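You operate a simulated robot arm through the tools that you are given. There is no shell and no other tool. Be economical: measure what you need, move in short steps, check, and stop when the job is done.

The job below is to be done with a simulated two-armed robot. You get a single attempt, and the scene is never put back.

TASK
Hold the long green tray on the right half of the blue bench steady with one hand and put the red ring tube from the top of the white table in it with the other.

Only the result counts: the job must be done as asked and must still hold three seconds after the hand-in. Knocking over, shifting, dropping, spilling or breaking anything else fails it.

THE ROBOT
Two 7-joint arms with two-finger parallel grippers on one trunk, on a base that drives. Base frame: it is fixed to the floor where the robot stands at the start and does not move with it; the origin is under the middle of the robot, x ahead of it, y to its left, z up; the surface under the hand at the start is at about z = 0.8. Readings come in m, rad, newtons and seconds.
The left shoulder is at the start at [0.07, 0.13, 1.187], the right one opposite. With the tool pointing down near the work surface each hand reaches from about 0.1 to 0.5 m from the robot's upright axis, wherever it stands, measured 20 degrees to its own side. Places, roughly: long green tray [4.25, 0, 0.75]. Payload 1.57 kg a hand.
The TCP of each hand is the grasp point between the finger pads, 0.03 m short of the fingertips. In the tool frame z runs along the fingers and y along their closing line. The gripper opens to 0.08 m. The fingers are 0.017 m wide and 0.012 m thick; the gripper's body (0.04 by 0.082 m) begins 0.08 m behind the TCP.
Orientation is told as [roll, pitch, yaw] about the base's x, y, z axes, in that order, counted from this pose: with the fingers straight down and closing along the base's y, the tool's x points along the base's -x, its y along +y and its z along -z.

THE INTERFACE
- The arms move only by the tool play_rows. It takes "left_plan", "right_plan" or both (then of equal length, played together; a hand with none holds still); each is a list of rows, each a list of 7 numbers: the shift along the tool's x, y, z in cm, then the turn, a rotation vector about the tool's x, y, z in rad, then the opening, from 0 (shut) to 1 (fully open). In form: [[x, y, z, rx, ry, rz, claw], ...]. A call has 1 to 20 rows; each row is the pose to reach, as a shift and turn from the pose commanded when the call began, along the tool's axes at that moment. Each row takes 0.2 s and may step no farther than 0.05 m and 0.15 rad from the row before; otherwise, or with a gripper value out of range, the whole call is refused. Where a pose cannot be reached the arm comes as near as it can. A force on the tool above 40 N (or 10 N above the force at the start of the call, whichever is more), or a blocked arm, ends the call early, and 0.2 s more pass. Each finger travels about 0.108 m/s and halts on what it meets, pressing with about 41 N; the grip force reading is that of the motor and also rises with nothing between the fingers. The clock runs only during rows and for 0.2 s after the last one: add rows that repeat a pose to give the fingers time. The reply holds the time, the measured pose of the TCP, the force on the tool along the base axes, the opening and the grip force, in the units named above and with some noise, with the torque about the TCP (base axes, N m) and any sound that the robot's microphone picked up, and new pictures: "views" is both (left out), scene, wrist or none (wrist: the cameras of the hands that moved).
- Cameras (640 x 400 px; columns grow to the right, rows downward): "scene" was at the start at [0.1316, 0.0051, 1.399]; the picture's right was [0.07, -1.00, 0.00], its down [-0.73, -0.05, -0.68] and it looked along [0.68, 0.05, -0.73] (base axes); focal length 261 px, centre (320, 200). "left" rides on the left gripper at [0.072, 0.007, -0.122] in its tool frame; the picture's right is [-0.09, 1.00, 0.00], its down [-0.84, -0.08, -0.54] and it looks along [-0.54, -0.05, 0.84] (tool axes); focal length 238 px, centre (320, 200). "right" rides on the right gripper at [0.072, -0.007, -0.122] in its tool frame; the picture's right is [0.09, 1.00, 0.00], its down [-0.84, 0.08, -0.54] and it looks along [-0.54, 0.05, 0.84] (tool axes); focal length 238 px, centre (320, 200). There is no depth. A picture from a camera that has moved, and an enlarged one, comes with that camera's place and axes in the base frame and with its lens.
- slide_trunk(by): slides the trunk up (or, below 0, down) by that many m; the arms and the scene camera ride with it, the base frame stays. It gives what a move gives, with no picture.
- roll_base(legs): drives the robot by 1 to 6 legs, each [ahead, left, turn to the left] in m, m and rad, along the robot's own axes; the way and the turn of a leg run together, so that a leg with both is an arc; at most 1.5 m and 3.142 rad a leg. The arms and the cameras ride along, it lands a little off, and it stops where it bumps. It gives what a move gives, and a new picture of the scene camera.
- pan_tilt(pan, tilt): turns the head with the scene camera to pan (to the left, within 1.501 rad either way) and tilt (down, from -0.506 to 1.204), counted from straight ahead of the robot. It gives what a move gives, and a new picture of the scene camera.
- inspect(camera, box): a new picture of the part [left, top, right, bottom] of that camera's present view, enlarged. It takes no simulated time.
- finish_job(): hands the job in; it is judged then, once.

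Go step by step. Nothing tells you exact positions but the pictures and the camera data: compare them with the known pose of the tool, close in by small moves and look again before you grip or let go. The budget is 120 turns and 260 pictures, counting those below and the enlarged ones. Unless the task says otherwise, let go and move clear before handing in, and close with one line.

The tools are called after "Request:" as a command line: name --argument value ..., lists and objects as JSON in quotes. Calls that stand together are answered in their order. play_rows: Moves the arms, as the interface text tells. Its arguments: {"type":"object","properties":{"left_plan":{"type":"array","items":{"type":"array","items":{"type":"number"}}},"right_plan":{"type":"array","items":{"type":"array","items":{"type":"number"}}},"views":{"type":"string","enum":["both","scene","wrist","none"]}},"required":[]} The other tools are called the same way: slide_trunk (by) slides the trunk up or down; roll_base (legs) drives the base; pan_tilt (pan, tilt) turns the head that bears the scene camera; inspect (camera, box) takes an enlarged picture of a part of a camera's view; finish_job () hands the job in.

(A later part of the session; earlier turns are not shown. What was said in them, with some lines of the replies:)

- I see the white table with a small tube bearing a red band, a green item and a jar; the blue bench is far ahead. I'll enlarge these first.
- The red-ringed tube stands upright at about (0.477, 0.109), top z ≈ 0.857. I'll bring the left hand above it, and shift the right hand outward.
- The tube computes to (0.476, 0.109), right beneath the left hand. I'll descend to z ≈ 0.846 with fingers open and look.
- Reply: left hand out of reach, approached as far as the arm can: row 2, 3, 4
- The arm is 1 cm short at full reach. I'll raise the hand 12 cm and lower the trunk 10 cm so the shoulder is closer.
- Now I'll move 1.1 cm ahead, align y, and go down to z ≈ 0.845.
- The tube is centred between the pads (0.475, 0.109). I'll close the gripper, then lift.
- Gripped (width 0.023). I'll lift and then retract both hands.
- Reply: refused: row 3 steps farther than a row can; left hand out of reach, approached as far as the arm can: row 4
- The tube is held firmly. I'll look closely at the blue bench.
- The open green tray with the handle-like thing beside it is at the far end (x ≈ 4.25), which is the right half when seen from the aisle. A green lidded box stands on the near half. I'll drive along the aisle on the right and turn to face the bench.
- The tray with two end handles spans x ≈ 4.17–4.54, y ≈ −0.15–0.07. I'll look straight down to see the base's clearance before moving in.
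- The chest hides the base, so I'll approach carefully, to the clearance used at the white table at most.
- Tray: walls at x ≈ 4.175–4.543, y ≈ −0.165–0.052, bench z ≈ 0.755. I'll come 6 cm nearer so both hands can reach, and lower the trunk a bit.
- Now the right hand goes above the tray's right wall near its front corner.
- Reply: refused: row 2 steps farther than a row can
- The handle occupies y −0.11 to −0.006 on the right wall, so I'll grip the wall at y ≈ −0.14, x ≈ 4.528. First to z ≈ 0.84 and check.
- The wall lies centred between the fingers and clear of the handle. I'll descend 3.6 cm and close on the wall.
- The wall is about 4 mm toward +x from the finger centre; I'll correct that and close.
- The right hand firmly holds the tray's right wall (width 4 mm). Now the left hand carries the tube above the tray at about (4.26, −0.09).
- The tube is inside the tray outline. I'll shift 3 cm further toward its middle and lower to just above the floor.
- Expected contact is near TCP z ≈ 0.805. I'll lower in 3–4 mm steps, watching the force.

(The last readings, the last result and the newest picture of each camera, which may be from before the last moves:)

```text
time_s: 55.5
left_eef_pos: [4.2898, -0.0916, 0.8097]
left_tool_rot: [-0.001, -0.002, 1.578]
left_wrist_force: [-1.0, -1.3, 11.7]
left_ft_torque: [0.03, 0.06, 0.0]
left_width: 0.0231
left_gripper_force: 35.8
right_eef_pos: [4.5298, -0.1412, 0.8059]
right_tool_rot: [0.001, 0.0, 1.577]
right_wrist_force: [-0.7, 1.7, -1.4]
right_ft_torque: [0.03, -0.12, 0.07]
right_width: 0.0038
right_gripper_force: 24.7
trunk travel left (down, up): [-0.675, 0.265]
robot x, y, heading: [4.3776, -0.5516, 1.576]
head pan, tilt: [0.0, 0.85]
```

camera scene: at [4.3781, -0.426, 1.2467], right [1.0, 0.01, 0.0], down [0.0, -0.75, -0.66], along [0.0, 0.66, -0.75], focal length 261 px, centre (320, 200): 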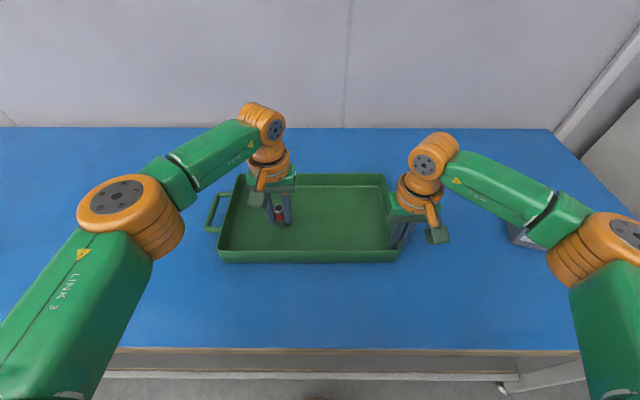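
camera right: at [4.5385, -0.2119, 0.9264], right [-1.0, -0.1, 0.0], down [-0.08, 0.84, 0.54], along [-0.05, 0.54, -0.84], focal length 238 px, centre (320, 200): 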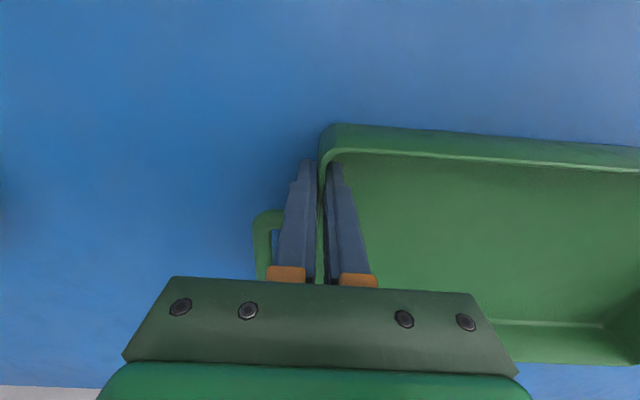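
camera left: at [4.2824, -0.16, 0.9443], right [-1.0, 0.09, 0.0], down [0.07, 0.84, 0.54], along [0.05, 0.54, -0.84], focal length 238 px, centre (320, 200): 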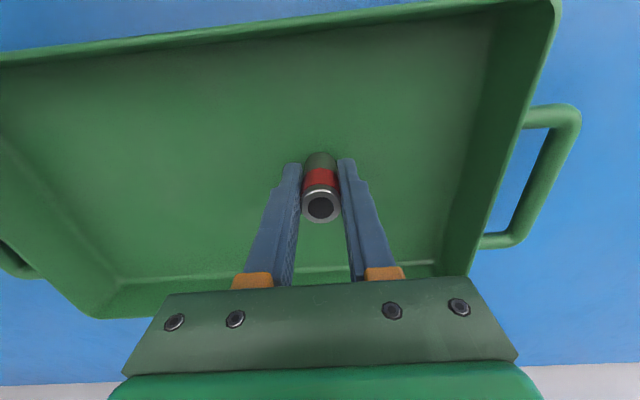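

Upward force of 11.7 N: the tube stands on the tray floor. I'll ease 1 mm and open slowly.

Request:
play_rows --left_plan '[[0, 0, -0.08, 0, 0, 0, 0], [0, 0, -0.08, 0, 0, 0, 0.35], [0, 0, -0.08, 0, 0, 0, 0.6], [0, 0, -0.08, 0, 0, 0, 0.9], [0, 0, -0.08, 0, 0, 0, 0.9]]'

```text
time_s: 56.7
left_eef_pos: [4.2889, -0.091, 0.811]
left_tool_rot: [0.0, -0.001, 1.578]
left_wrist_force: [-0.4, 0.0, 0.1]
left_ft_torque: [-0.03, -0.03, 0.01]
left_width: 0.0718
left_gripper_force: 0.1
right_eef_pos: [4.5306, -0.1408, 0.8068]
right_tool_rot: [0.0, -0.001, 1.577]
right_wrist_force: [1.4, 0.0, 0.4]
right_ft_torque: [-0.02, -0.06, 0.16]
right_width: 0.0039
right_gripper_force: 24.7
trunk travel left (down, up): [-0.675, 0.265]
robot x, y, heading: [4.3777, -0.5565, 1.576]
head pan, tilt: [0.0, 0.85]
camera scene: at [4.3782, -0.4259, 1.2467], right [1.0, 0.01, 0.0], down [0.0, -0.75, -0.66], along [0.0, 0.66, -0.75], focal length 261 px, centre (320, 200)
camera left: at [4.2829, -0.1607, 0.9331], right [-1.0, 0.09, 0.0], down [0.07, 0.84, 0.54], along [0.05, 0.54, -0.84], focal length 238 px, centre (320, 200)
```

scene: 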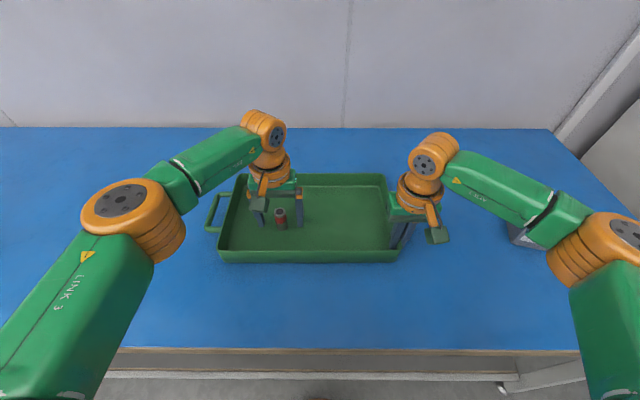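
left: 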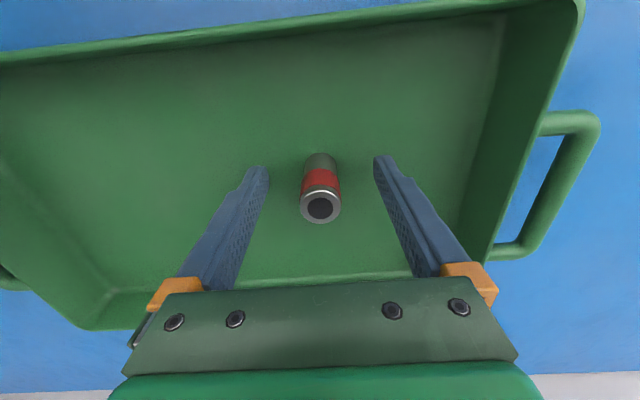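

The tube stands free in the tray. I'll raise the left hand straight up and retract it while the right hand keeps holding.

Request:
play_rows --left_plan '[[0, 0, -3, 0, 0, 0, 0.9], [0, 0, -7, 0, 0, 0, 0.9], [0, 0, -11, 0, 0, 0, 0.9], [0, 0, -15, 0, 0, 0, 0.9], [4, 1, -17, 0, 0, 0, 0.9], [8, 2, -19, 0, 0, 0, 0.9], [12, 3, -20, 0, 0, 0, 0.9], [16, 4, -21, 0, 0, 0, 0.9], [20, 5, -22, 0, 0, 0, 0.9], [20, 5, -22, 0, 0, 0, 0.9]]' --views "scene"

```text
time_s: 58.9
left_eef_pos: [4.2404, -0.29, 1.0307]
left_tool_rot: [0.001, 0.002, 1.578]
left_wrist_force: [0.6, 0.7, -0.2]
left_ft_torque: [0.0, 0.0, 0.02]
left_width: 0.0721
left_gripper_force: 0.0
left hand out of reach, approached as far as the arm can: row 4
right_eef_pos: [4.5298, -0.1406, 0.8049]
right_tool_rot: [-0.002, 0.0, 1.576]
right_wrist_force: [-0.7, -0.4, -1.3]
right_ft_torque: [0.16, 0.0, 0.09]
right_width: 0.004
right_gripper_force: 24.8
trunk travel left (down, up): [-0.675, 0.265]
robot x, y, heading: [4.3756, -0.557, 1.576]
head pan, tilt: [0.0, 0.85]
camera scene: at [4.3778, -0.4259, 1.2467], right [1.0, 0.01, 0.0], down [0.0, -0.75, -0.66], along [0.0, 0.66, -0.75], focal length 261 px, centre (320, 200)
```

scene: 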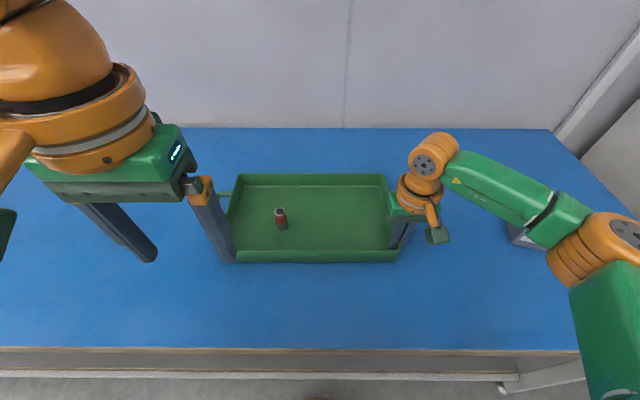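

The tube stands in the tray. Now the right hand lets go and rises clear.

Request:
play_rows --right_plan '[[0, 0, 0, 0, 0, 0, 0.25], [0, 0, 0, 0, 0, 0, 0.5], [0, 0, 0, 0, 0, 0, 0.5], [0, 0, -3, 0, 0, 0, 0.5], [0, 0, -7, 0, 0, 0, 0.5], [0, 0, -11, 0, 0, 0, 0.5], [2, 0, -15, 0, 0, 0, 0.5], [6, -1, -17, 0, 0, 0, 0.5], [10, -2, -19, 0, 0, 0, 0.5], [14, -3, -21, 0, 0, 0, 0.5], [14, -3, -21, 0, 0, 0, 0.5]]'

Request:
inspect --camera "scene" --box '[190, 150, 440, 290]'

```text
time_s: 61.3
left_eef_pos: [4.2395, -0.2897, 1.0301]
left_tool_rot: [0.0, 0.002, 1.577]
left_wrist_force: [0.1, -1.1, -0.1]
left_ft_torque: [0.02, 0.0, 0.03]
left_width: 0.072
left_gripper_force: 0.0
right_eef_pos: [4.5623, -0.2784, 1.0157]
right_tool_rot: [0.0, 0.0, 1.577]
right_wrist_force: [0.3, 0.2, 0.2]
right_ft_torque: [0.0, -0.02, -0.02]
right_width: 0.0399
right_gripper_force: 0.0
trunk travel left (down, up): [-0.675, 0.265]
robot x, y, heading: [4.3779, -0.5548, 1.583]
head pan, tilt: [0.0, 0.85]
camera scene: at [4.3776, -0.425, 1.2465], right [1.0, 0.01, 0.0], down [0.0, -0.75, -0.66], along [0.0, 0.66, -0.75], focal length 261 px, centre (320, 200)
camera right: at [4.5708, -0.3497, 1.1357], right [-1.0, -0.1, 0.0], down [-0.08, 0.84, 0.54], along [-0.05, 0.54, -0.84], focal length 238 px, centre (320, 200)
```

scene: 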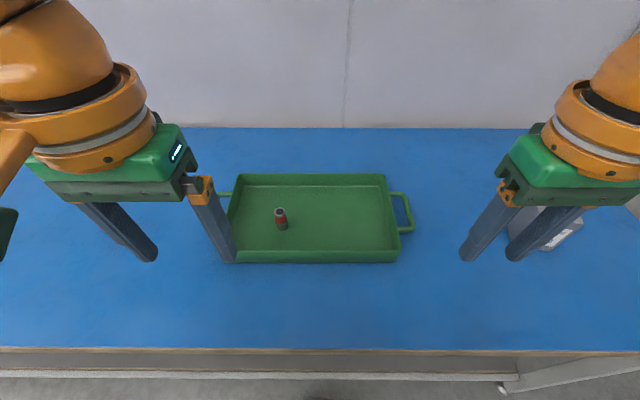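
right: 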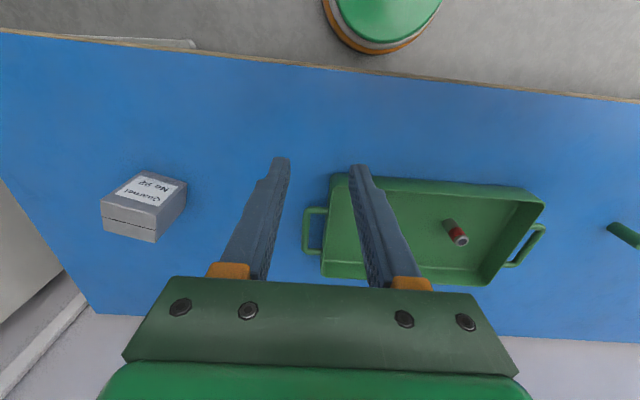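

```text
2.56 times, centred on (315, 220) of scene
camera zoom: at [4.3776, -0.425, 1.2465], right [1.0, 0.01, 0.0], down [0.0, -0.75, -0.66], along [0.0, 0.66, -0.75], focal length 668 px, centre (333, 149)
```

zoom: 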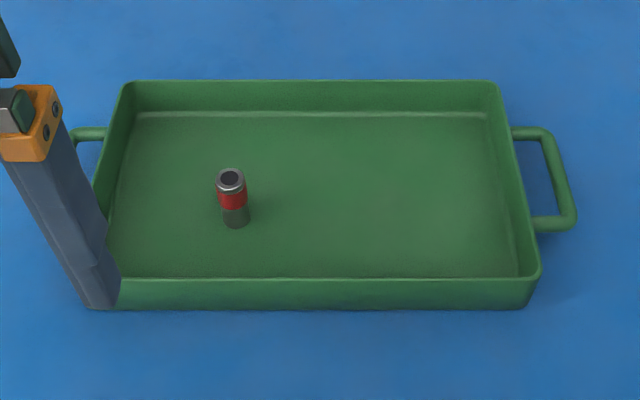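

The tube stands in the tray, both hands are clear, and nothing else moved. I'm handing in.

Request:
finish_job

```text
The job is handed in.
```

The red ring tube is standing upright in the long green tray. The right hand held the tray's wall while the left hand set the tube down, and both hands are now clear. I saw nothing else knocked or shifted, and the job is handed in.
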